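You operate a simulated robot arm through the tools that you are given. There is no shell and no other tool. Be economical: measure what you need, move in short steps, check, and stop when the job is done.

You are at the controls of a simulated robot arm. One attempt, no reset.

TASK
Clear the drying mat and put the teapot together on its shelf.
Fine: filter in, lid on, pot on the white wall shelf; the spoon goes in the counter drawer, shut it again. Set down upright: teapot.
Where things are to end (x, y in the base frame): teapot within 0.06 m of [0.85, -0.12]; spoon within 0.06 m of [0.63, -0.71].

Only the result counts: the job must be done as asked and must still hold three seconds after the hand-in. Knocking over, shifting, dropping, spilling or breaking anything else fails it. A push-on lid holds only when it is set on centred and level and pressed home; a screw cap is set on level and turned clockwise until tight.

THE ROBOT
A 7-joint arm with a two-finger parallel gripper, fixed in place. Base frame: the origin is at the foot of the arm, x ahead of it, y to its left, z up; the work surface is at about z = 0.86. Units: m, degrees, N and s.
With the tool pointing down near the work surface it reaches from about 0.38 to 0.9 m from the base axis. Its first joint turns from -115.0 to 115.0 degrees. Payload 3.91 kg.
The TCP is the grasp point between the finger pads, 0.03 m short of the fingertips. In the tool frame z runs along the fingers and y along their closing line. Largest opening 0.11 m; finger width 0.02, thickness 0.01; the body of the gripper, 0.048 by 0.112 m, starts 0.055 m behind the TCP.
Orientation is that of the tool frame in the base frame, as a unit quaternion [w, x, y, z]. With the fingers straight down and closing along the base's y, the tool's x points along the base's -x, its y along +y and its z along -z.

THE INTERFACE
- The arm moves only by the tool drive_tool. Its argument "rows" is a list of rows, each a list of 3 entries, a list of its own where there are three numbers: the turn, a rotation vector about the tool's x, y, z in degrees, then the shift along the tool's x, y, z in m, then the closure in counts, from 0 (fully open) to 255 (shut). In form: [[[ax, ay, az], [x, y, z], grip], ...]. A call has 1 to 20 rows; each row is the pose to reach, as a shift and turn from the pose commanded when the call began, along the tool's axes at that moment. A row lasts 0.2 s, in which the tool goes at most 0.05 m and 8.6 degrees; a call with a longer step from one row to the next is refused whole, and so is a gripper value outside its range. Where a pose cannot be reached the arm comes as near as it can. A force on the tool above 90 N (or 10 N above the force at the start of the call, whichever is more), or a blocked arm, ends the call early, and 0.2 s more pass. The fingers move at their own pace (about 0.153 m/s each) and stop on an object; they squeeze with about 28 N. The grip force told is the motor's: it shows also when the fingers shut on nothing. Time passes only in rows, and 0.2 s behind the last, so rows that repeat a pose let the fingers close. The reply holds the time, the measured pose of the TCP, the force on the tool along the base axes, the opening and the grip force, in the units named above and with some noise, with the torque about the TCP (base axes, N m) and any sound that the robot's microphone picked up, and new pictures: "show" is both (left out), scene, wrist or none.
- Cameras (640 x 400 px; columns grow to the right, rows downward): "scene" is fixed at [0.2209, 0.6468, 1.4251]; the picture's right is [-0.97, -0.24, 0.00], its down [-0.06, 0.22, -0.97] and it looks along [0.24, -0.94, -0.23] (base axes); focal length 348 px, centre (320, 200). "wrist" rides on the gripper at [0.072, 0.017, -0.103] in the tool frame; the picture's right is [-0.23, 0.97, 0.00], its down [-0.76, -0.18, -0.62] and it looks along [-0.61, -0.14, 0.78] (tool axes); focal length 222 px, centre (320, 200). There is no depth. A picture from a camera that has moved, and an enlarged one, comes with that camera's place and axes in the base frame and with its lens.
- raise_lower(by): slides the trunk up (or, below 0, down) by that many m; the arm rides with it, the base frame stays. It gives what a move gives, with no picture.
- inspect(camera, box): a new picture of the part [left, top, right, bottom] of that camera's present view, enlarged. The clock stands still meanwhile.
- finish_job(): hands the job in; it is judged then, once.

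Work in short steps. Places have to be worked out from the pictures, the camera data and where the tool is seen: move nearer, look again, correct. Check each grasp and each placing, and mend what went wrong. You have 120 turns and 200 pictures in all, those below and enlarged ones among them. Open the gripper and draw the arm clear of the work before you hand the job in, unless the task says otherwise; then end with one line.

The tools are called after "Emit:" by a JSON object that holds its "method" and its "body". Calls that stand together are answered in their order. drive_tool: Moves the arm, as the interface text tells. Its arguments: {"type":"object","properties":{"rows":{"type":"array"},"show":{"type":"string","enum":["both","scene","wrist","none"]}},"required":["rows"]} The other tools are called the same way: raise_lower (by) slides the trunk up or down; inspect (camera, box) takes an enlarged picture of a part of a camera's view; finish_job () hands the job in.

At the start:

```text
clock: 0.0
ee_pos: [0.4885, -0.4546, 1.4737]
tool_rot: [0.001, 0.0, 1.0, 0.0]
wrist_force: [0.3, 0.8, -0.6]
wrist_torque: [-0.01, 0.02, 0.01]
opening: 0.11
finger_force: 0.0
trunk travel left (down, up): [-0.9, 0.09]
```

scene: 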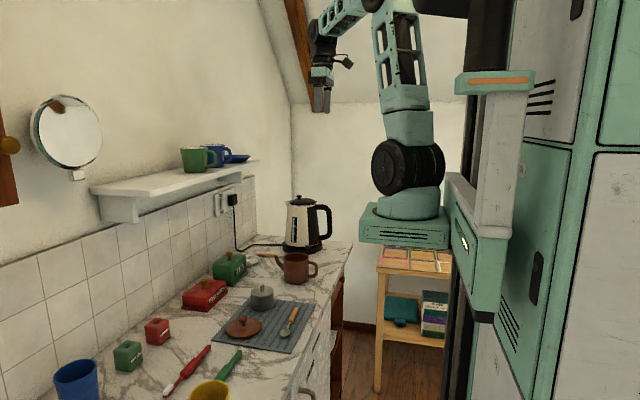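
wrist: 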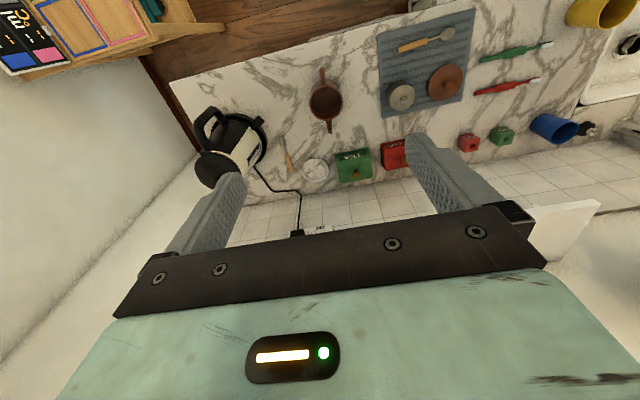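

I'll look closely at the counter, the mat and the shelf first.

Emit:
{"method": "inspect", "body": {"camera": "scene", "box": [180, 240, 340, 360]}}

Emit:
{"method": "inspect", "body": {"camera": "scene", "box": [80, 130, 280, 255]}}

Emit:
{"method": "inspect", "body": {"camera": "wrist", "box": [280, 0, 500, 140]}}

Emit:
{"method": "inspect", "body": {"camera": "scene", "box": [260, 260, 420, 400]}}

```text
3.33 times, centred on (260, 300) of scene
camera zoom: at [0.2209, 0.6468, 1.4251], right [-0.97, -0.24, 0.0], down [-0.06, 0.22, -0.97], along [0.24, -0.94, -0.23], focal length 1159 px, centre (520, -133)
```

zoom: 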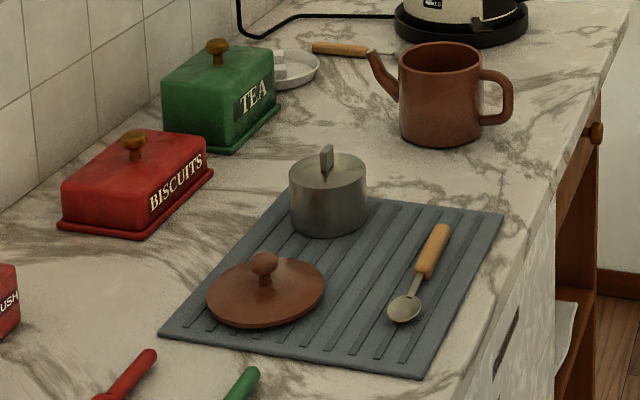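

```text
3.20 times, centred on (180, 192) of scene
camera zoom: at [0.2209, 0.6468, 1.4251], right [-0.97, -0.24, 0.0], down [-0.06, 0.22, -0.97], along [0.24, -0.94, -0.23], focal length 1113 px, centre (768, 224)
```

zoom: 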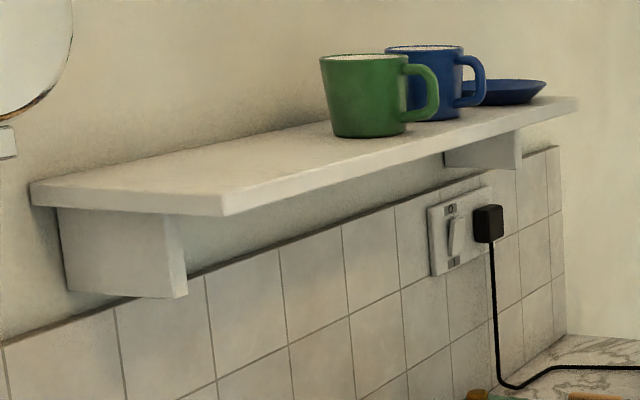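

```text
2.86 times, centred on (390, 70) of wrist
camera zoom: at [0.4156, -0.437, 1.5771], right [0.23, 0.97, 0.0], down [0.76, -0.18, 0.62], along [0.61, -0.14, -0.78], focal length 635 px, centre (120, 571)
```

zoom: 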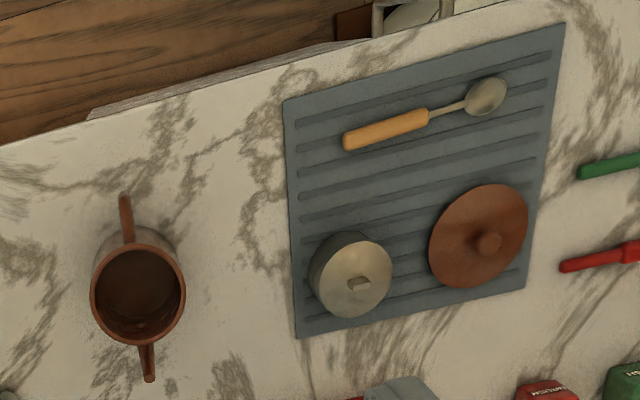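

```text
2.86 times, centred on (340, 330) of scene
camera zoom: at [0.2209, 0.6468, 1.4251], right [-0.97, -0.24, 0.0], down [-0.06, 0.22, -0.97], along [0.24, -0.94, -0.23], focal length 994 px, centre (263, -171)
```

zoom: 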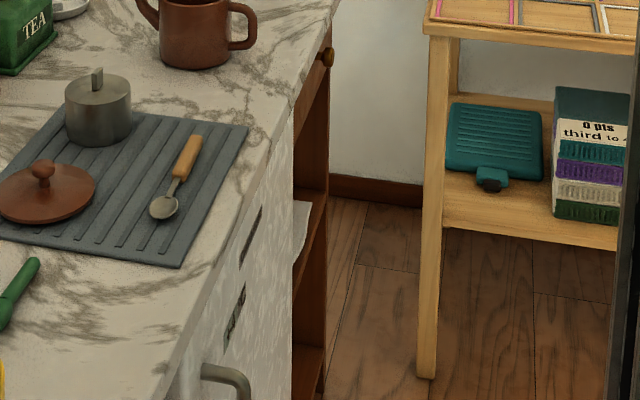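

From the two views I place the pot at about (0.585, -0.455) with its handle toward -x. The filter is at (0.626, -0.253), the lid at (0.631, -0.121), the spoon at (0.515, -0.17) lying along y, and the drawer knob near (0.47, -0.71, 0.75). I'll move above the filter for a closer look.

Emit:
{"method": "drive_tool", "body": {"rows": [[[0, 0, 0], [-0.014, 0.02, 0.032], 0], [[0, 0, 0], [-0.028, 0.04, 0.064], 0], [[0, 0, 0], [-0.042, 0.06, 0.096], 0], [[0, 0, 0], [-0.056, 0.08, 0.128], 0], [[0, 0, 0], [-0.07, 0.1, 0.16], 0], [[0, 0, 0], [-0.084, 0.12, 0.192], 0], [[0, 0, 0], [-0.098, 0.14, 0.224], 0], [[0, 0, 0], [-0.112, 0.16, 0.256], 0], [[0, 0, 0], [-0.126, 0.18, 0.288], 0], [[0, 0, 0], [-0.1375, 0.2016, 0.3237], 0]], "show": "both"}}

```text
clock: 2.2
ee_pos: [0.6246, -0.2523, 1.1494]
tool_rot: [0.0, 0.0, 1.0, 0.0]
wrist_force: [-0.4, 0.4, 0.5]
wrist_torque: [0.0, -0.04, 0.02]
opening: 0.1099
finger_force: 0.1
trunk travel left (down, up): [-0.9, 0.09]
camera wrist: at [0.5524, -0.2357, 1.2527], right [0.23, 0.97, 0.0], down [0.76, -0.18, 0.62], along [0.61, -0.14, -0.78], focal length 222 px, centre (320, 200)
```

scene: 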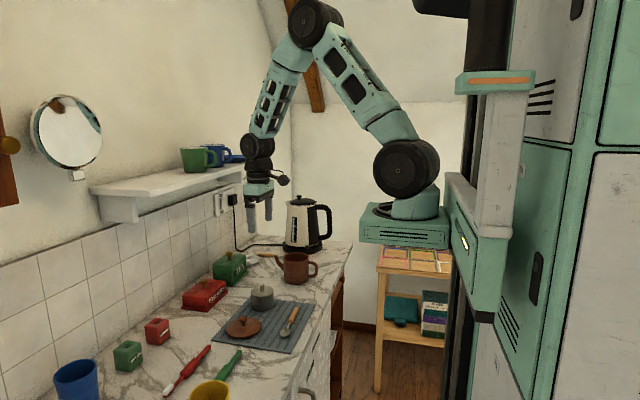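
wrist: 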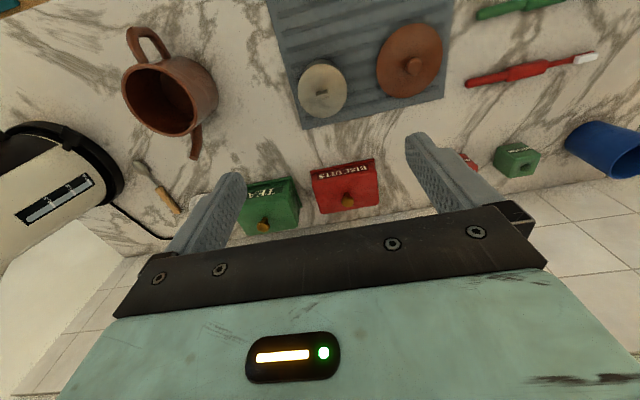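

The move was accurate. I'll enlarge the filter, lid and pot.

Emit:
{"method": "inspect", "body": {"camera": "wrist", "box": [270, 20, 450, 135]}}

Emit:
{"method": "inspect", "body": {"camera": "wrist", "box": [100, 10, 260, 170]}}

Emit:
{"method": "inspect", "body": {"camera": "scene", "box": [220, 275, 310, 345]}}

```text
3.48 times, centred on (360, 78) of wrist
camera zoom: at [0.5524, -0.2357, 1.2527], right [0.23, 0.97, 0.0], down [0.76, -0.18, 0.62], along [0.61, -0.14, -0.78], focal length 773 px, centre (181, 626)
```

zoom: 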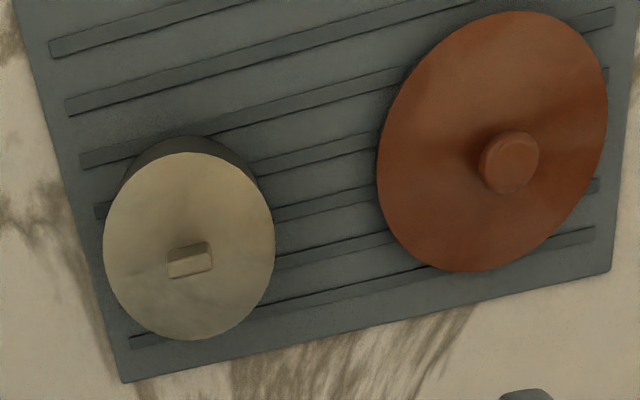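

```text
2.50 times, centred on (180, 90) of wrist
camera zoom: at [0.5524, -0.2357, 1.2527], right [0.23, 0.97, 0.0], down [0.76, -0.18, 0.62], along [0.61, -0.14, -0.78], focal length 555 px, centre (670, 475)
```

zoom: 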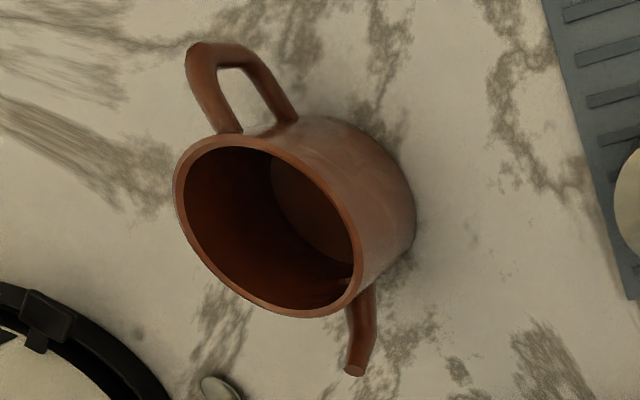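

```text
5.71 times, centred on (265, 310) of scene
camera zoom: at [0.2209, 0.6468, 1.4251], right [-0.97, -0.24, 0.0], down [-0.06, 0.22, -0.97], along [0.24, -0.94, -0.23], focal length 1987 px, centre (634, -429)
```

zoom: 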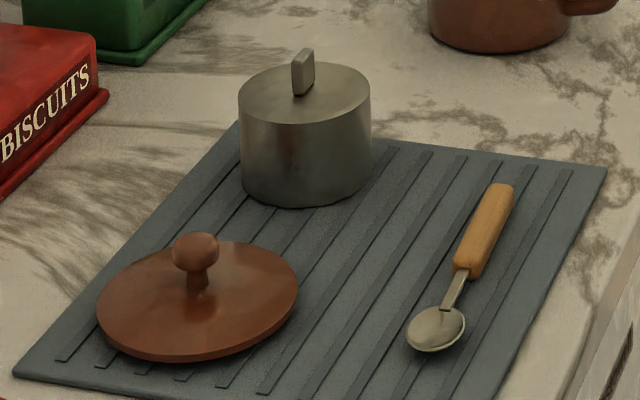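

The filter is a cylinder about 0.07 wide with its top at roughly z 0.91. It has a thin tab at (0.630, -0.248) that is long in y and thin in x. I'll yaw the tool +90° so the fingers close along x, come down to z 1.03 and look again.

Emit:
{"method": "drive_tool", "body": {"rows": [[[0, 0, 8.2], [0, 0, 0.011], 0], [[0, 0, 16.4], [0, 0, 0.022], 0], [[0, 0, 24.6], [0, 0, 0.033], 0], [[0, 0, 32.8], [0, 0, 0.044], 0], [[0, 0, 41], [-0.002, 0.002, 0.055], 0], [[0, 0, 49.2], [-0.002, 0.002, 0.066], 0], [[0, 0, 57.4], [-0.003, 0.003, 0.077], 0], [[0, 0, 65.6], [-0.004, 0.003, 0.088], 0], [[0, 0, 73.8], [-0.005, 0.004, 0.1], 0], [[0, 0, 82], [-0.0054, 0.0043, 0.11], 0], [[0, 0, 90], [-0.0054, 0.0043, 0.12], 0], [[0, 0, 90], [-0.0054, 0.0043, 0.12], 0]], "show": "both"}}

```text
clock: 4.8
ee_pos: [0.6306, -0.2489, 1.0308]
tool_rot: [0.0, 0.708, 0.706, 0.001]
wrist_force: [0.1, -0.3, -0.3]
wrist_torque: [0.0, -0.01, 0.03]
opening: 0.1098
finger_force: 0.0
trunk travel left (down, up): [-0.9, 0.09]
camera wrist: at [0.6473, -0.1754, 1.1334], right [0.97, -0.23, 0.0], down [-0.18, -0.76, 0.62], along [-0.14, -0.61, -0.78], focal length 222 px, centre (320, 200)
```

scene: 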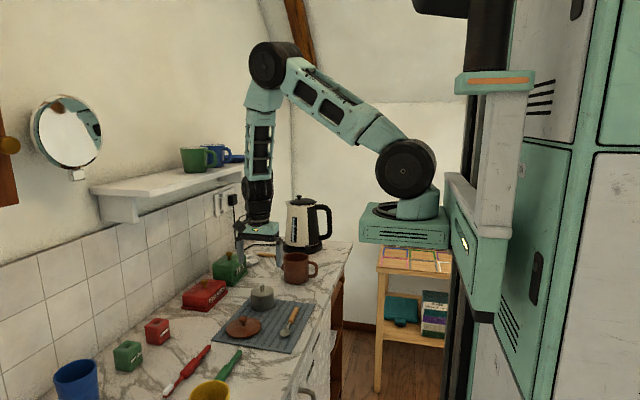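
wrist: 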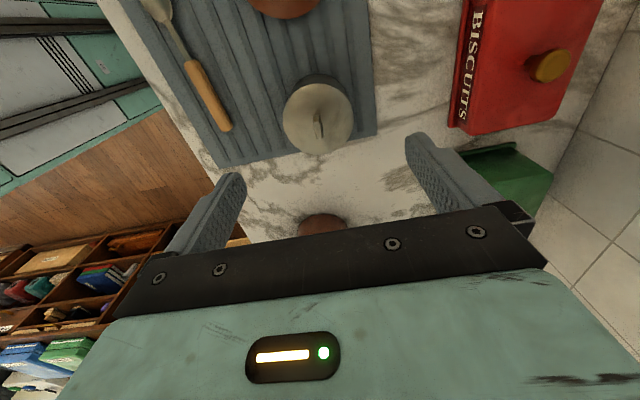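

The tab works out at (0.629, -0.249), nearly under the TCP. I'll descend to z 0.955 and check clearance.

Emit:
{"method": "drive_tool", "body": {"rows": [[[0, 0, 0], [0, -0.001, 0.025], 80], [[0, 0, 0], [0, -0.001, 0.05], 120], [[0, 0, 0], [0, -0.001, 0.076], 120], [[0, 0, 0], [0, -0.001, 0.076], 120]], "show": "wrist"}}

Emit:
{"method": "inspect", "body": {"camera": "scene", "box": [220, 250, 310, 320]}}

Emit:
{"method": "inspect", "body": {"camera": "wrist", "box": [220, 60, 440, 200]}}

```text
clock: 5.8
ee_pos: [0.6296, -0.2481, 0.954]
tool_rot: [0.0, 0.706, 0.708, 0.0]
wrist_force: [-0.5, -0.1, 0.8]
wrist_torque: [0.03, 0.01, 0.02]
opening: 0.0581
finger_force: 0.0
trunk travel left (down, up): [-0.9, 0.09]
camera wrist: at [0.6466, -0.1754, 1.0574], right [0.97, -0.23, 0.0], down [-0.18, -0.76, 0.62], along [-0.14, -0.61, -0.78], focal length 222 px, centre (320, 200)
```

wrist: 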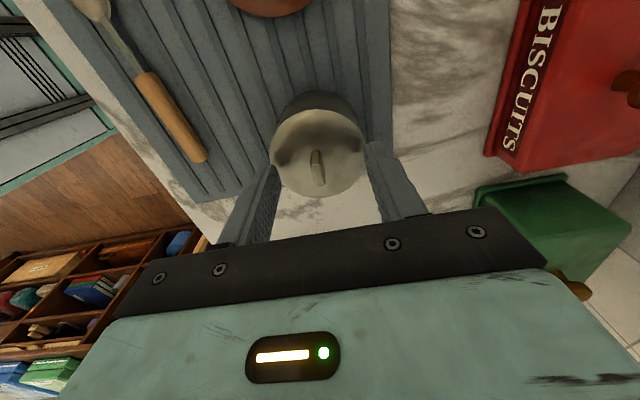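

```text
5.71 times, centred on (265, 285) of scene
camera zoom: at [0.2209, 0.6468, 1.4251], right [-0.97, -0.24, 0.0], down [-0.06, 0.22, -0.97], along [0.24, -0.94, -0.23], focal length 1987 px, centre (634, -286)
```

zoom: 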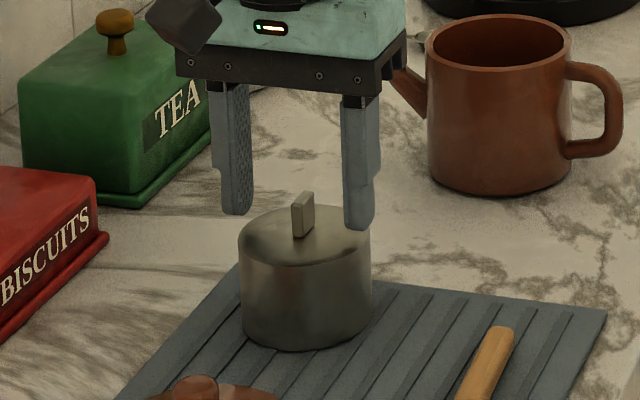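

```text
2.86 times, centred on (330, 130) of wrist
camera zoom: at [0.6466, -0.1754, 1.0574], right [0.97, -0.23, 0.0], down [-0.18, -0.76, 0.62], along [-0.14, -0.61, -0.78], focal length 635 px, centre (291, 400)
```

zoom: 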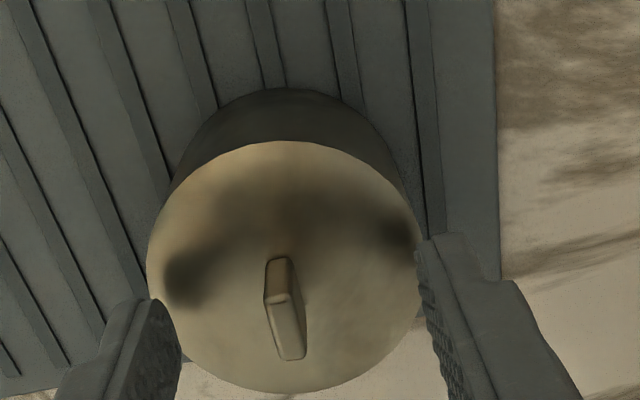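

The fingertips straddle the tab and sit about 8 mm above the filter top. I'll lower 6 mm with a small centring shift, then close.

Emit:
{"method": "drive_tool", "body": {"rows": [[[0, 0, 0], [-0.003, -0.001, 0.003], 120], [[0, 0, 0], [-0.003, -0.001, 0.006], 120], [[0, 0, 0], [-0.003, -0.001, 0.006], 255], [[0, 0, 0], [-0.003, -0.001, 0.006], 255], [[0, 0, 0], [-0.003, -0.001, 0.006], 255]], "show": "wrist"}}

```text
clock: 7.0
ee_pos: [0.6281, -0.2513, 0.9482]
tool_rot: [0.0, 0.707, 0.707, 0.0]
wrist_force: [0.0, -1.0, -0.3]
wrist_torque: [-0.01, -0.01, -0.02]
opening: 0.006
finger_force: 28.0
trunk travel left (down, up): [-0.9, 0.09]
camera wrist: at [0.6455, -0.1783, 1.0519], right [0.97, -0.23, 0.0], down [-0.18, -0.76, 0.62], along [-0.14, -0.61, -0.78], focal length 222 px, centre (320, 200)
```

wrist: 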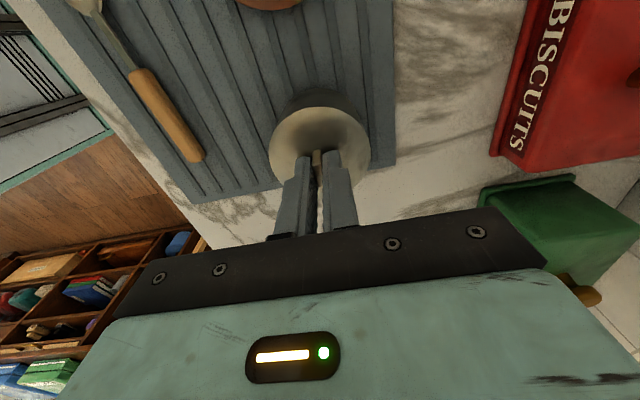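

The tab is gripped with 6 mm between the pads. I'll lift to z 1.11 and go toward the pot, stopping short at y -0.36 to look.

Emit:
{"method": "drive_tool", "body": {"rows": [[[0, 0, 0], [0, 0, -0.03], 255], [[0, 0, 0], [0, 0, -0.065], 255], [[0, 0, 0], [0, 0, -0.1], 255], [[0, 0, 0], [0, 0, -0.135], 255], [[0, 0, 0], [0, 0, -0.16], 255], [[0, 0, 0], [-0.035, -0.015, -0.16], 255], [[0, 0, 0], [-0.07, -0.03, -0.16], 255], [[0, 0, 0], [-0.11, -0.045, -0.16], 255], [[0, 0, 0], [-0.11, -0.045, -0.16], 255]], "show": "both"}}

Emit:
{"method": "inspect", "body": {"camera": "wrist", "box": [220, 60, 440, 200]}}

Emit:
{"method": "inspect", "body": {"camera": "scene", "box": [230, 220, 330, 290]}}

```text
clock: 9.0
ee_pos: [0.5851, -0.3615, 1.108]
tool_rot: [0.0, 0.707, 0.707, 0.0]
wrist_force: [-0.4, -0.7, 0.2]
wrist_torque: [0.03, 0.0, 0.03]
opening: 0.006
finger_force: 27.7
trunk travel left (down, up): [-0.9, 0.09]
camera wrist: at [0.6014, -0.2894, 1.2109], right [0.97, -0.23, 0.0], down [-0.18, -0.76, 0.62], along [-0.14, -0.61, -0.78], focal length 222 px, centre (320, 200)
```

scene: 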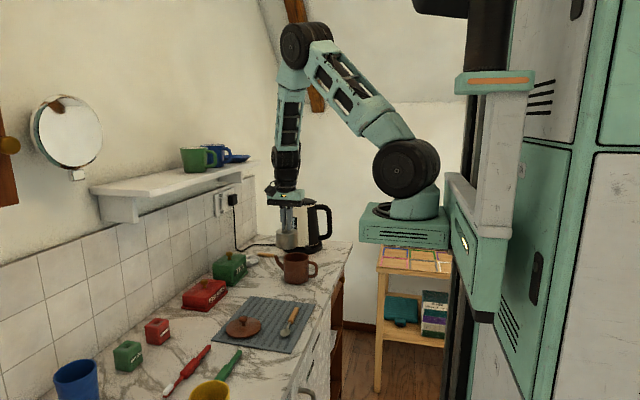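
wrist: 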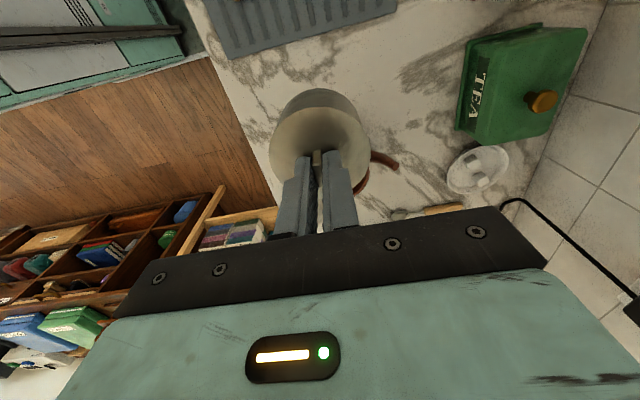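

```text
2.86 times, centred on (330, 130) of wrist
camera zoom: at [0.6014, -0.2894, 1.2109], right [0.97, -0.23, 0.0], down [-0.18, -0.76, 0.62], along [-0.14, -0.61, -0.78], focal length 635 px, centre (291, 400)
```

zoom: 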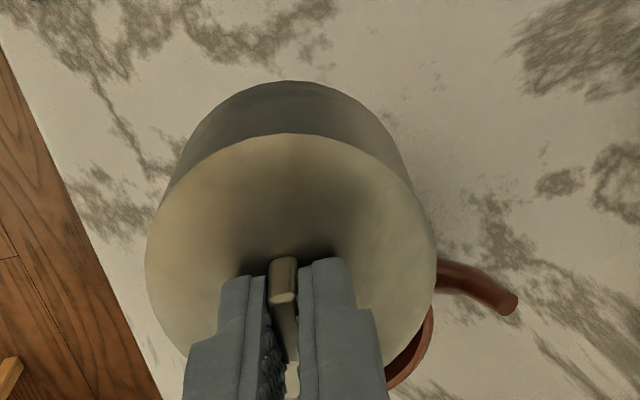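

```text
5.71 times, centred on (280, 255) of scene
camera zoom: at [0.2209, 0.6468, 1.4251], right [-0.97, -0.24, 0.0], down [-0.06, 0.22, -0.97], along [0.24, -0.94, -0.23], focal length 1987 px, centre (549, -114)
```

zoom: 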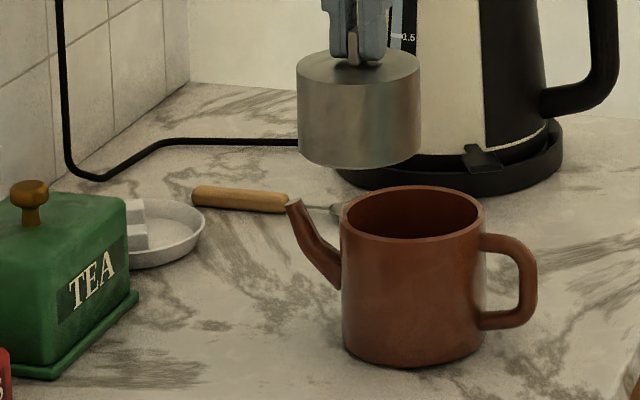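

The filter hangs level. Before inserting it I want a better fix on the pot, so I'll shift aside to x 0.46 to see the pot without the filter blocking it.

Emit:
{"method": "drive_tool", "body": {"rows": [[[0, 0, 0], [-0.025, -0.04, 0], 255], [[0, 0, 0], [-0.05, -0.08, 0], 255], [[0, 0, 0], [-0.075, -0.12, -0.01], 255], [[0, 0, 0], [-0.075, -0.12, -0.01], 255]], "show": "wrist"}}

Emit:
{"method": "inspect", "body": {"camera": "wrist", "box": [340, 20, 540, 160]}}

```text
clock: 10.0
ee_pos: [0.4656, -0.4352, 1.1187]
tool_rot: [0.0, 0.707, 0.708, 0.001]
wrist_force: [-1.2, -0.2, -0.9]
wrist_torque: [0.02, 0.01, 0.0]
opening: 0.0058
finger_force: 27.8
trunk travel left (down, up): [-0.9, 0.09]
camera wrist: at [0.4811, -0.3627, 1.221], right [0.97, -0.23, 0.0], down [-0.18, -0.76, 0.62], along [-0.14, -0.61, -0.78], focal length 222 px, centre (320, 200)
```

wrist: 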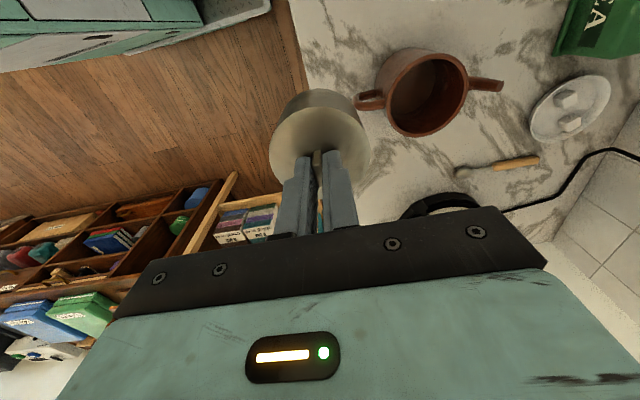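

```text
2.86 times, centred on (440, 90) of wrist
camera zoom: at [0.4811, -0.3627, 1.221], right [0.97, -0.23, 0.0], down [-0.18, -0.76, 0.62], along [-0.14, -0.61, -0.78], focal length 635 px, centre (-23, 514)
```

zoom: 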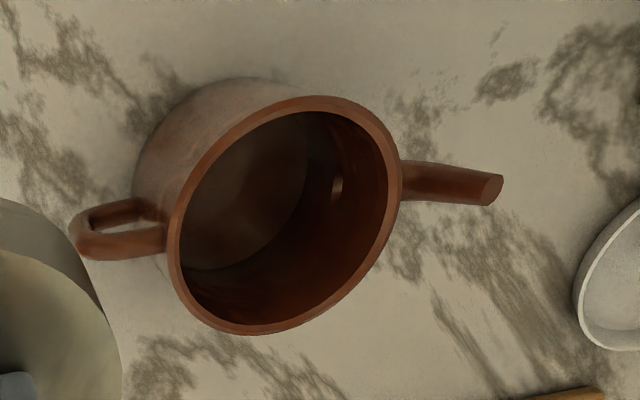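

The rim projects to a circle centred at (0.585, -0.459) with a radius of 0.0455, and the filter is centred on the TCP. I'll move over the pot and stop with the filter bottom about 1 cm above the rim.

Emit:
{"method": "drive_tool", "body": {"rows": [[[0, 0, 0], [-0.008, 0.04, 0], 255], [[0, 0, 0], [-0.016, 0.08, 0], 255], [[0, 0, 0], [-0.0238, 0.1194, 0], 255], [[0, 0, 0], [-0.0238, 0.1194, 0.03], 255], [[0, 0, 0], [-0.0238, 0.1194, 0.06], 255], [[0, 0, 0], [-0.0238, 0.1194, 0.078], 255], [[0, 0, 0], [-0.0238, 0.1194, 0.078], 255]], "show": "wrist"}}

Emit:
{"method": "inspect", "body": {"camera": "wrist", "box": [220, 60, 440, 200]}}

Emit:
{"method": "inspect", "body": {"camera": "scene", "box": [230, 220, 330, 290]}}

```text
clock: 11.6
ee_pos: [0.5838, -0.4601, 1.0394]
tool_rot: [0.0, 0.708, 0.707, 0.0]
wrist_force: [0.9, -0.3, -0.3]
wrist_torque: [0.01, -0.01, 0.0]
opening: 0.006
finger_force: 28.1
trunk travel left (down, up): [-0.9, 0.09]
camera wrist: at [0.6005, -0.3876, 1.1432], right [0.97, -0.23, 0.0], down [-0.18, -0.76, 0.62], along [-0.14, -0.61, -0.78], focal length 222 px, centre (320, 200)
```

wrist: 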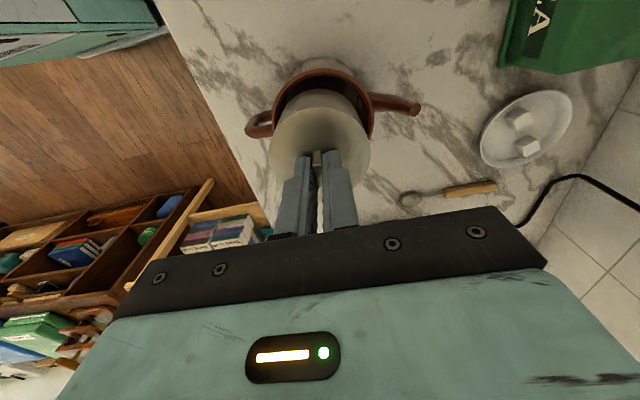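

```text
2.86 times, centred on (330, 130) of wrist
camera zoom: at [0.6005, -0.3876, 1.1432], right [0.97, -0.23, 0.0], down [-0.18, -0.76, 0.62], along [-0.14, -0.61, -0.78], focal length 635 px, centre (291, 400)
```

zoom: 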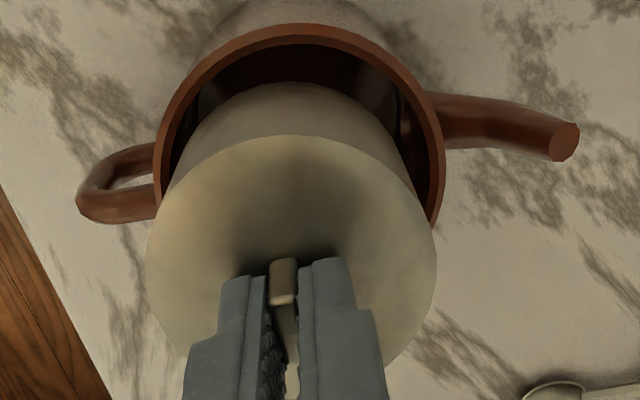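

```text
5.71 times, centred on (280, 255) of scene
camera zoom: at [0.2209, 0.6468, 1.4251], right [-0.97, -0.24, 0.0], down [-0.06, 0.22, -0.97], along [0.24, -0.94, -0.23], focal length 1987 px, centre (549, -114)
```

zoom: 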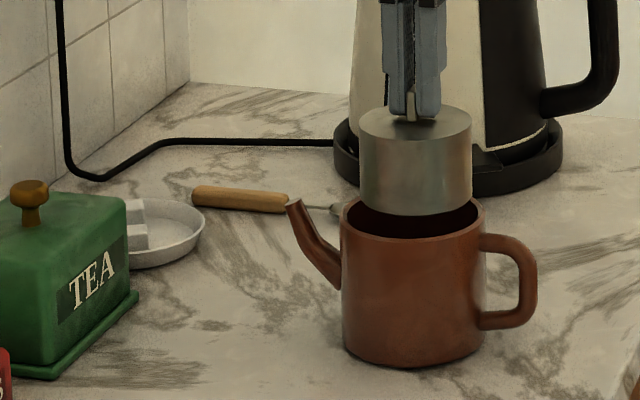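

The filter is centred over the rim in both views. I'll lower it slowly 4 cm into the pot and watch the force.

Emit:
{"method": "drive_tool", "body": {"rows": [[[0, 0, 0], [0.0005, 0.0005, 0.01], 255], [[0, 0, 0], [0.0005, 0.0005, 0.02], 255], [[0, 0, 0], [0.0005, 0.0005, 0.03], 255], [[0, 0, 0], [0.0005, 0.0005, 0.04], 255], [[0, 0, 0], [0.0005, 0.0005, 0.04], 255]], "show": "wrist"}}

Emit:
{"method": "inspect", "body": {"camera": "wrist", "box": [220, 60, 440, 200]}}

Emit:
{"method": "inspect", "body": {"camera": "scene", "box": [230, 220, 330, 290]}}

```text
clock: 12.8
ee_pos: [0.5831, -0.46, 1.0014]
tool_rot: [0.0, 0.706, 0.708, 0.0]
wrist_force: [-0.8, 0.2, -0.3]
wrist_torque: [-0.03, -0.02, -0.02]
opening: 0.0058
finger_force: 27.9
trunk travel left (down, up): [-0.9, 0.09]
camera wrist: at [0.6007, -0.3869, 1.1033], right [0.97, -0.23, 0.0], down [-0.18, -0.76, 0.62], along [-0.14, -0.61, -0.78], focal length 222 px, centre (320, 200)
```

wrist: 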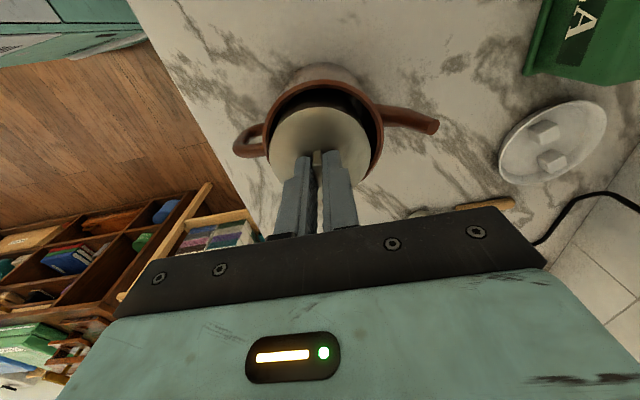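

```text
2.86 times, centred on (330, 130) of wrist
camera zoom: at [0.6007, -0.3869, 1.1033], right [0.97, -0.23, 0.0], down [-0.18, -0.76, 0.62], along [-0.14, -0.61, -0.78], focal length 635 px, centre (291, 400)
```

zoom: 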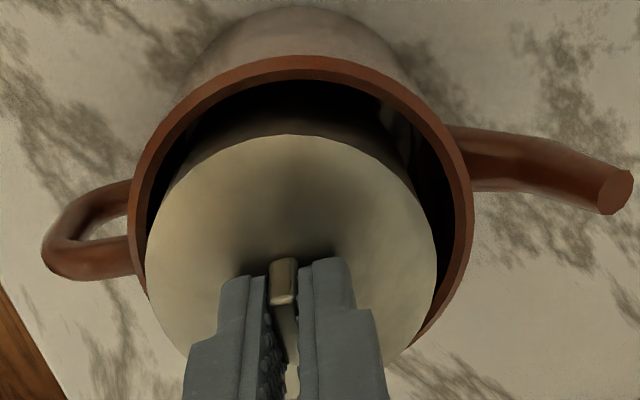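

```text
5.71 times, centred on (280, 255) of scene
camera zoom: at [0.2209, 0.6468, 1.4251], right [-0.97, -0.24, 0.0], down [-0.06, 0.22, -0.97], along [0.24, -0.94, -0.23], focal length 1987 px, centre (549, -114)
```

zoom: 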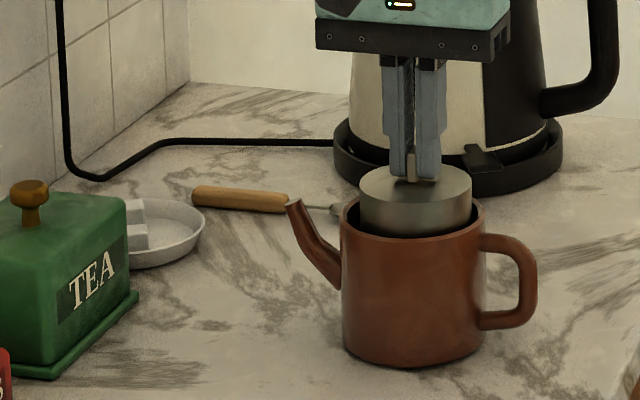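

It goes in freely. I'll continue down with a slight +x correction until the filter nears the pot floor.

Emit:
{"method": "drive_tool", "body": {"rows": [[[0, 0, 0], [0.0005, 0.0015, 0.01], 255], [[0, 0, 0], [0.0005, 0.0015, 0.02], 255], [[0, 0, 0], [0.0005, 0.0015, 0.03], 255], [[0, 0, 0], [0.0005, 0.0015, 0.038], 255], [[0, 0, 0], [0.0005, 0.0015, 0.041], 255], [[0, 0, 0], [0.0005, 0.0015, 0.041], 255]], "show": "wrist"}}

Emit:
{"method": "inspect", "body": {"camera": "wrist", "box": [220, 60, 440, 200]}}

```text
clock: 14.2
ee_pos: [0.5859, -0.4587, 0.9582]
tool_rot: [0.0, 0.706, 0.708, 0.0]
wrist_force: [0.4, 0.0, -1.5]
wrist_torque: [-0.01, 0.03, 0.03]
opening: 0.006
finger_force: 27.8
trunk travel left (down, up): [-0.9, 0.09]
camera wrist: at [0.6026, -0.3862, 1.0624], right [0.97, -0.23, 0.0], down [-0.18, -0.76, 0.62], along [-0.14, -0.61, -0.78], focal length 222 px, centre (320, 200)
```

wrist: 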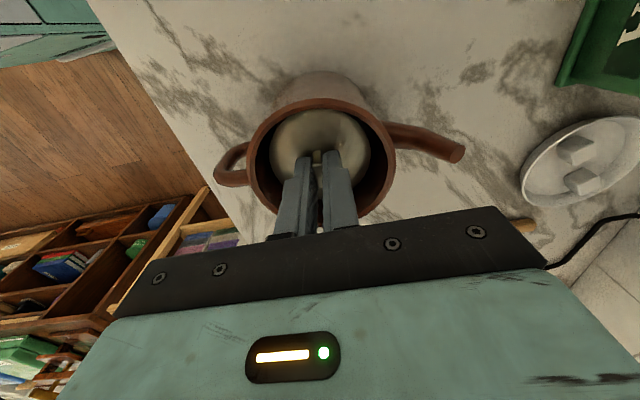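

```text
2.86 times, centred on (330, 130) of wrist
camera zoom: at [0.6026, -0.3862, 1.0624], right [0.97, -0.23, 0.0], down [-0.18, -0.76, 0.62], along [-0.14, -0.61, -0.78], focal length 635 px, centre (291, 400)
```

zoom: 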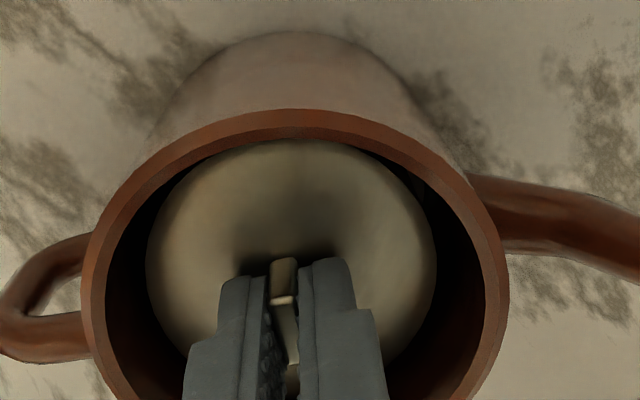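

No contact yet, so I'll keep going down in 2 mm steps to feel the floor.

Emit:
{"method": "drive_tool", "body": {"rows": [[[0, 0, 0], [0, 0, 0.002], 255], [[0, 0, 0], [0, 0, 0.004], 255], [[0, 0, 0], [0, 0, 0.004], 255]], "show": "none"}}

Emit:
{"method": "drive_tool", "body": {"rows": [[[0, 0, 0], [0, 0, 0.002], 255], [[0, 0, 0], [0, 0, 0.002], 255]], "show": "none"}}

Emit:
{"method": "drive_tool", "body": {"rows": [[[0, 0, 0], [0, 0, 0.002], 255], [[0, 0, 0], [0, 0, 0.002], 255]], "show": "none"}}

```text
clock: 15.0
ee_pos: [0.5858, -0.4578, 0.9546]
tool_rot: [0.0, 0.706, 0.708, 0.0]
wrist_force: [-0.3, -0.1, -0.8]
wrist_torque: [0.0, -0.01, 0.04]
opening: 0.0057
finger_force: 28.0
trunk travel left (down, up): [-0.9, 0.09]
```

```text
clock: 15.6
ee_pos: [0.5863, -0.4587, 0.9536]
tool_rot: [0.0, 0.707, 0.708, 0.0]
wrist_force: [0.1, -0.7, -1.1]
wrist_torque: [0.0, -0.04, -0.01]
opening: 0.0058
finger_force: 28.1
trunk travel left (down, up): [-0.9, 0.09]
```

```text
clock: 16.2
ee_pos: [0.5864, -0.4587, 0.952]
tool_rot: [0.001, 0.707, 0.707, -0.001]
wrist_force: [0.2, 0.6, -0.7]
wrist_torque: [0.02, -0.02, 0.03]
opening: 0.006
finger_force: 28.4
trunk travel left (down, up): [-0.9, 0.09]
```

There's no clear contact force yet, and the filter bottom should be within a few mm of the floor. I'll go one more step.

Emit:
{"method": "drive_tool", "body": {"rows": [[[0, 0, 0], [0, 0, 0.002], 255], [[0, 0, 0], [0, 0, 0.002], 255]], "show": "none"}}

Emit:
{"method": "drive_tool", "body": {"rows": [[[0, 0, 0], [0, 0, 0.002], 255], [[0, 0, 0], [0, 0, 0.002], 255]], "show": "none"}}

```text
clock: 16.8
ee_pos: [0.5851, -0.4586, 0.9497]
tool_rot: [-0.001, 0.706, 0.709, -0.001]
wrist_force: [-0.7, 0.8, 2.3]
wrist_torque: [0.04, -0.01, 0.03]
opening: 0.0061
finger_force: 27.9
trunk travel left (down, up): [-0.9, 0.09]
```

```text
clock: 17.4
ee_pos: [0.585, -0.4583, 0.9496]
tool_rot: [0.001, 0.706, 0.708, 0.0]
wrist_force: [-0.7, 3.0, 22.8]
wrist_torque: [0.26, 0.07, 0.0]
opening: 0.006
finger_force: 28.3
trunk travel left (down, up): [-0.9, 0.09]
```

Contact with the floor is firm. I'll relax 2 mm, open the fingers slightly while still inside the rim, and withdraw straight up.

Emit:
{"method": "drive_tool", "body": {"rows": [[[0, 0, 0], [0, 0, -0.002], 255], [[0, 0, 0], [0, 0, -0.002], 190], [[0, 0, 0], [0, 0, -0.002], 190], [[0, 0, 0], [0, 0, -0.03], 190], [[0, 0, 0], [0, 0, -0.07], 190], [[0, 0, 0], [0, 0, -0.11], 190], [[0, 0, 0], [0, 0, -0.15], 0], [[0, 0, 0], [0, 0, -0.15], 0]], "show": "both"}}

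Emit:
{"method": "inspect", "body": {"camera": "scene", "box": [230, 220, 330, 290]}}

```text
clock: 19.2
ee_pos: [0.5836, -0.4606, 1.0985]
tool_rot: [0.001, 0.707, 0.707, 0.0]
wrist_force: [-0.3, 0.4, 0.3]
wrist_torque: [0.02, -0.02, -0.05]
opening: 0.1099
finger_force: 0.0
trunk travel left (down, up): [-0.9, 0.09]
camera wrist: at [0.6013, -0.3867, 1.2011], right [0.97, -0.23, 0.0], down [-0.18, -0.76, 0.62], along [-0.14, -0.61, -0.78], focal length 222 px, centre (320, 200)
```

scene: 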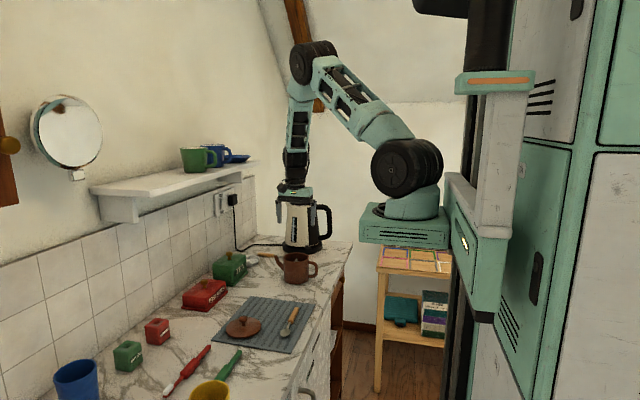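
wrist: 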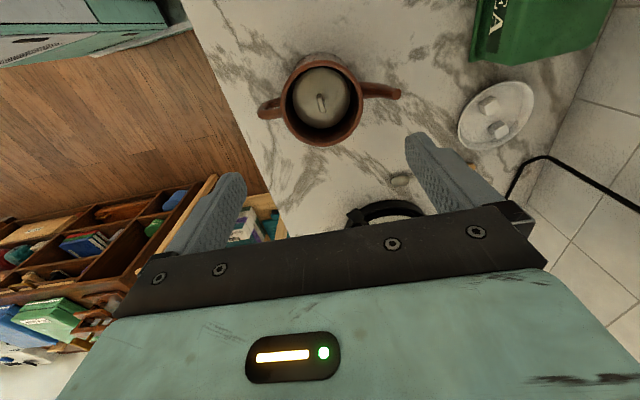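

```text
5.71 times, centred on (280, 255) of scene
camera zoom: at [0.2209, 0.6468, 1.4251], right [-0.97, -0.24, 0.0], down [-0.06, 0.22, -0.97], along [0.24, -0.94, -0.23], focal length 1987 px, centre (549, -114)
```

zoom: 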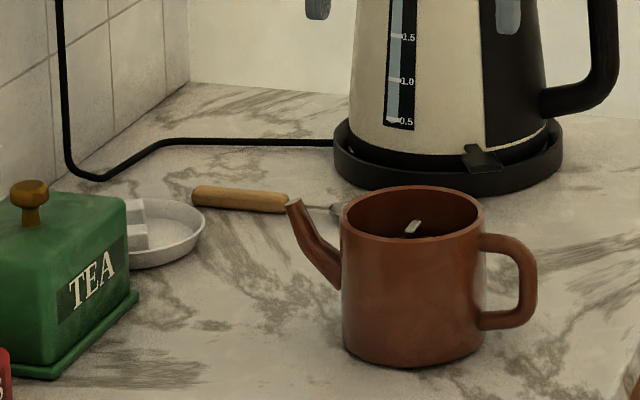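

The filter is seated inside the pot. Before carrying the pot I'll go up empty over the target end of the shelf with yaw back to 0, to test reach and measure the shelf.

Emit:
{"method": "drive_tool", "body": {"rows": [[[0, 0, -8.2], [0, 0, -0.035], 0], [[0, 0, -16.4], [0, 0, -0.07], 0], [[0, 0, -24.6], [0, 0, -0.105], 0], [[0, 0, -32.8], [0, 0, -0.14], 0], [[0, 0, -41], [0, 0, -0.175], 0], [[0, 0, -49.2], [0.02, 0.01, -0.21], 0], [[0, 0, -57.4], [0.045, 0.02, -0.245], 0], [[0, 0, -65.6], [0.07, 0.03, -0.28], 0], [[0, 0, -73.8], [0.1, 0.04, -0.31], 0], [[0, 0, -82], [0.13, 0.05, -0.33], 0], [[0, 0, -90], [0.17, 0.065, -0.34], 0], [[0, 0, -90], [0.21, 0.08, -0.34], 0], [[0, 0, -90], [0.25, 0.1, -0.34], 0], [[0, 0, -90], [0.29, 0.12, -0.34], 0], [[0, 0, -90], [0.33, 0.14, -0.34], 0], [[0, 0, -90], [0.35, 0.17, -0.34], 0], [[0, 0, -90], [0.35, 0.19, -0.34], 0], [[0, 0, -90], [0.35, 0.19, -0.34], 0]], "show": "both"}}

```text
clock: 23.0
ee_pos: [0.7762, -0.1071, 1.4374]
tool_rot: [0.0, -0.001, 1.0, 0.0]
wrist_force: [0.7, 0.0, 0.1]
wrist_torque: [-0.03, 0.0, 0.0]
opening: 0.1099
finger_force: 0.0
trunk travel left (down, up): [-0.9, 0.09]
camera wrist: at [0.7034, -0.091, 1.54], right [0.23, 0.97, 0.0], down [0.76, -0.18, 0.62], along [0.61, -0.14, -0.78], focal length 222 px, centre (320, 200)
```

scene: 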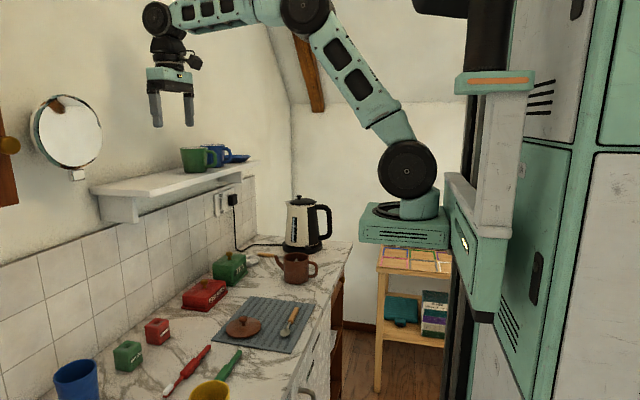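
wrist: 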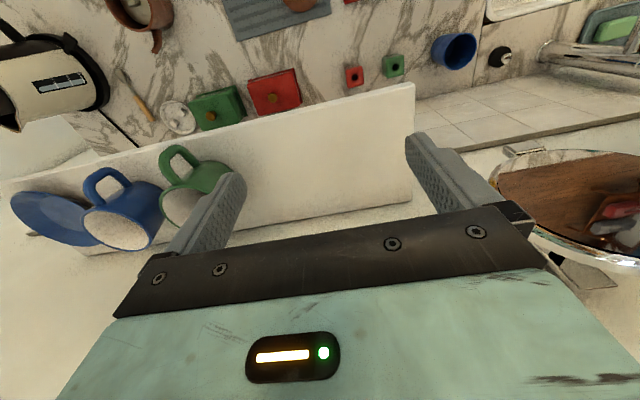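

It's reachable. The shelf runs x 0.78–0.96 with its end at y≈0 and top near z 1.26, and the green mug's near edge is at y≈-0.22. Now I'll return to the pot, stopping above it at z 1.05.

Emit:
{"method": "drive_tool", "body": {"rows": [[[0, 0, 0], [0.02, -0.035, 0], 0], [[0, 0, 0], [0.04, -0.07, 0], 0], [[0, 0, 0], [0.06, -0.11, 0.02], 0], [[0, 0, 0], [0.08, -0.145, 0.04], 0], [[0, 0, 0], [0.1, -0.18, 0.065], 0], [[0, 0, 0], [0.12, -0.215, 0.09], 0], [[0, 0, 0], [0.14, -0.25, 0.115], 0], [[0, 0, 0], [0.16, -0.285, 0.14], 0], [[0, 0, 0], [0.18, -0.32, 0.165], 0], [[0, 0, 0], [0.191, -0.352, 0.2], 0], [[0, 0, 0], [0.191, -0.352, 0.245], 0], [[0, 0, 0], [0.191, -0.352, 0.29], 0], [[0, 0, 0], [0.191, -0.352, 0.335], 0], [[0, 0, 0], [0.191, -0.352, 0.375], 0], [[0, 0, 0], [0.191, -0.352, 0.385], 0], [[0, 0, 0], [0.191, -0.352, 0.385], 0]], "show": "wrist"}}

Emit:
{"method": "inspect", "body": {"camera": "wrist", "box": [220, 60, 440, 200]}}

```text
clock: 26.4
ee_pos: [0.5847, -0.4602, 1.0524]
tool_rot: [0.0, 0.0, 1.0, -0.001]
wrist_force: [-0.2, 0.5, 0.3]
wrist_torque: [0.02, 0.01, -0.02]
opening: 0.1099
finger_force: 0.1
trunk travel left (down, up): [-0.9, 0.09]
camera wrist: at [0.512, -0.4442, 1.1553], right [0.23, 0.97, 0.0], down [0.76, -0.18, 0.62], along [0.61, -0.14, -0.78], focal length 222 px, centre (320, 200)
```

wrist: 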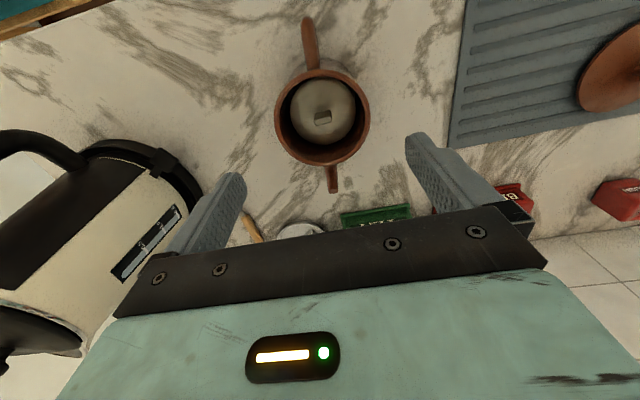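

```text
2.86 times, centred on (330, 130) of wrist
camera zoom: at [0.512, -0.4442, 1.1553], right [0.23, 0.97, 0.0], down [0.76, -0.18, 0.62], along [0.61, -0.14, -0.78], focal length 635 px, centre (291, 400)
```

zoom: 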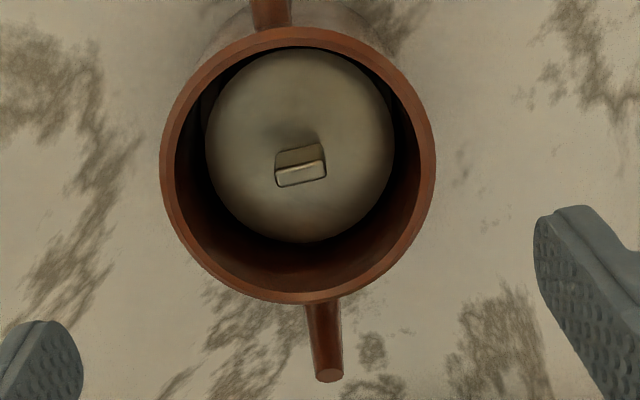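

The pot centre is confirmed at (0.586, -0.458), with about 9 mm clearance on each side. I'll descend to z 0.925 and close on the body.

Emit:
{"method": "drive_tool", "body": {"rows": [[[0, 0, 0], [-0.001, 0.002, 0.03], 0], [[0, 0, 0], [-0.001, 0.002, 0.06], 0], [[0, 0, 0], [-0.001, 0.002, 0.09], 0], [[0, 0, 0], [-0.001, 0.002, 0.115], 0], [[0, 0, 0], [-0.001, 0.002, 0.127], 0], [[0, 0, 0], [-0.001, 0.002, 0.127], 0], [[0, 0, 0], [-0.001, 0.002, 0.127], 255], [[0, 0, 0], [-0.001, 0.002, 0.127], 255], [[0, 0, 0], [-0.001, 0.002, 0.127], 255]], "show": "both"}}

Emit:
{"method": "inspect", "body": {"camera": "scene", "box": [230, 220, 330, 290]}}

```text
clock: 28.4
ee_pos: [0.5857, -0.4593, 0.9259]
tool_rot: [0.0, 0.0, 1.0, 0.0]
wrist_force: [-0.4, -0.3, 0.6]
wrist_torque: [-0.04, -0.05, 0.01]
opening: 0.0902
finger_force: 27.9
trunk travel left (down, up): [-0.9, 0.09]
camera wrist: at [0.5126, -0.4424, 1.0287], right [0.23, 0.97, 0.0], down [0.76, -0.18, 0.62], along [0.61, -0.14, -0.78], focal length 222 px, centre (320, 200)
```

scene: 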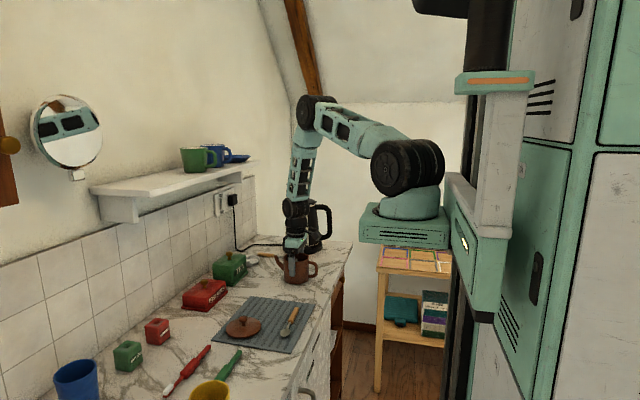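
wrist: 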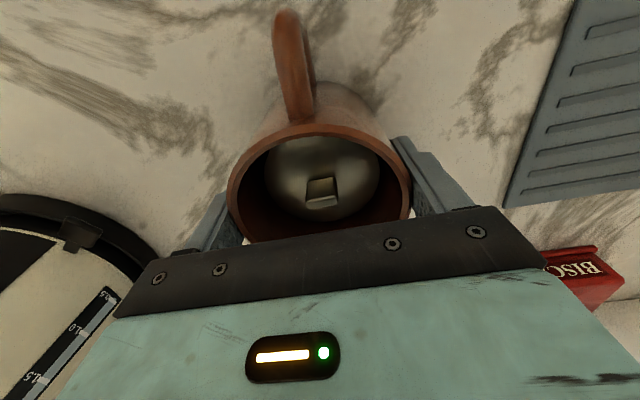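

```text
5.71 times, centred on (280, 255) of scene
camera zoom: at [0.2209, 0.6468, 1.4251], right [-0.97, -0.24, 0.0], down [-0.06, 0.22, -0.97], along [0.24, -0.94, -0.23], focal length 1987 px, centre (549, -114)
```

zoom: 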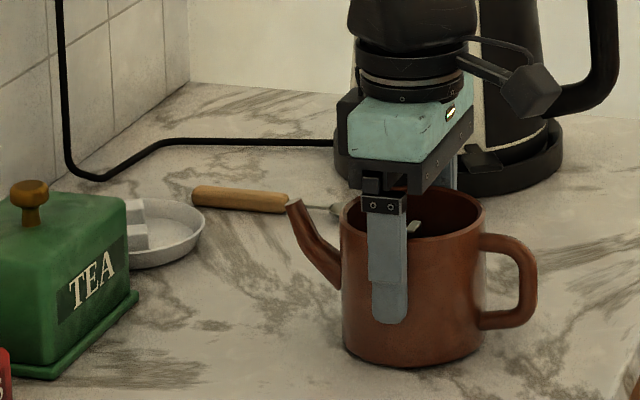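

The grip is good at 0.090 opening. I'll lift, then travel along y at x≈0.6, staying away from the shelf, to y -0.105 at z≈1.42.

Emit:
{"method": "drive_tool", "body": {"rows": [[[0, 0, 0], [0, 0, -0.02], 255], [[0, 0, 0], [0, 0, -0.05], 255], [[0, 0, 0], [0, 0, -0.085], 255], [[0, 0, 0], [0, 0, -0.12], 255], [[0, 0, 0], [0, 0.01, -0.155], 255], [[0, 0, 0], [0, 0.03, -0.185], 255], [[0, 0, 0], [0, 0.055, -0.215], 255], [[0, 0, 0], [0, 0.08, -0.245], 255], [[0, 0, 0], [0, 0.105, -0.275], 255], [[0, 0, 0], [0, 0.13, -0.305], 255], [[0, 0, 0], [0, 0.155, -0.335], 255], [[0, 0, 0], [0, 0.18, -0.365], 255], [[0, 0, 0], [0, 0.205, -0.395], 255], [[0, 0, 0], [0, 0.23, -0.425], 255], [[0, 0, 0], [0, 0.255, -0.45], 255], [[0, 0, 0], [0, 0.285, -0.47], 255], [[0, 0, 0], [0, 0.32, -0.485], 255], [[0, 0, 0], [0, 0.345, -0.49], 255], [[0, 0, 0], [0, 0.354, -0.49], 255], [[0, 0, 0], [0, 0.354, -0.49], 255]], "show": "both"}}

```text
clock: 32.6
ee_pos: [0.5841, -0.1035, 1.4156]
tool_rot: [0.0, 0.0, 1.0, 0.0]
wrist_force: [0.4, -0.6, -5.1]
wrist_torque: [-0.03, -0.01, 0.02]
opening: 0.0901
finger_force: 27.7
trunk travel left (down, up): [-0.9, 0.09]
camera wrist: at [0.5122, -0.0871, 1.5182], right [0.23, 0.97, 0.0], down [0.76, -0.18, 0.62], along [0.61, -0.14, -0.78], focal length 222 px, centre (320, 200)
```

scene: 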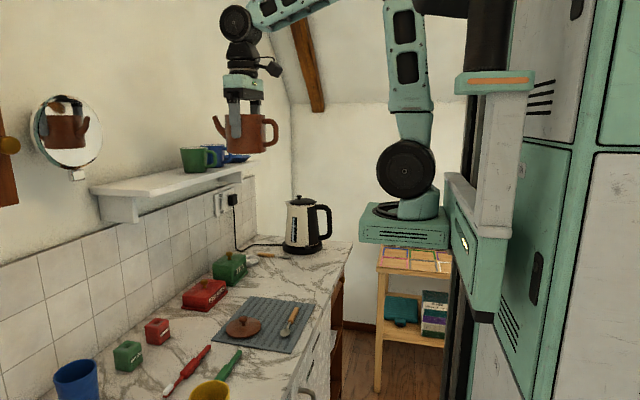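
wrist: 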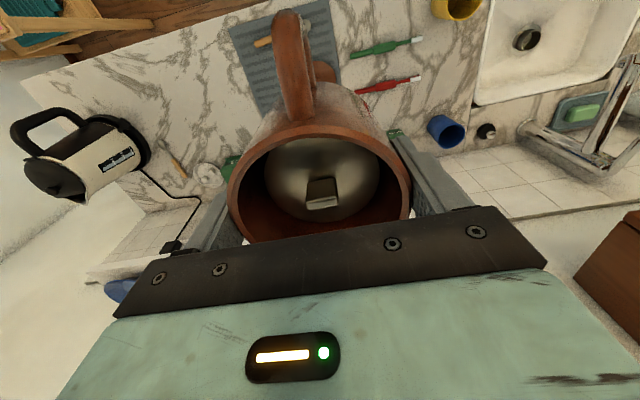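

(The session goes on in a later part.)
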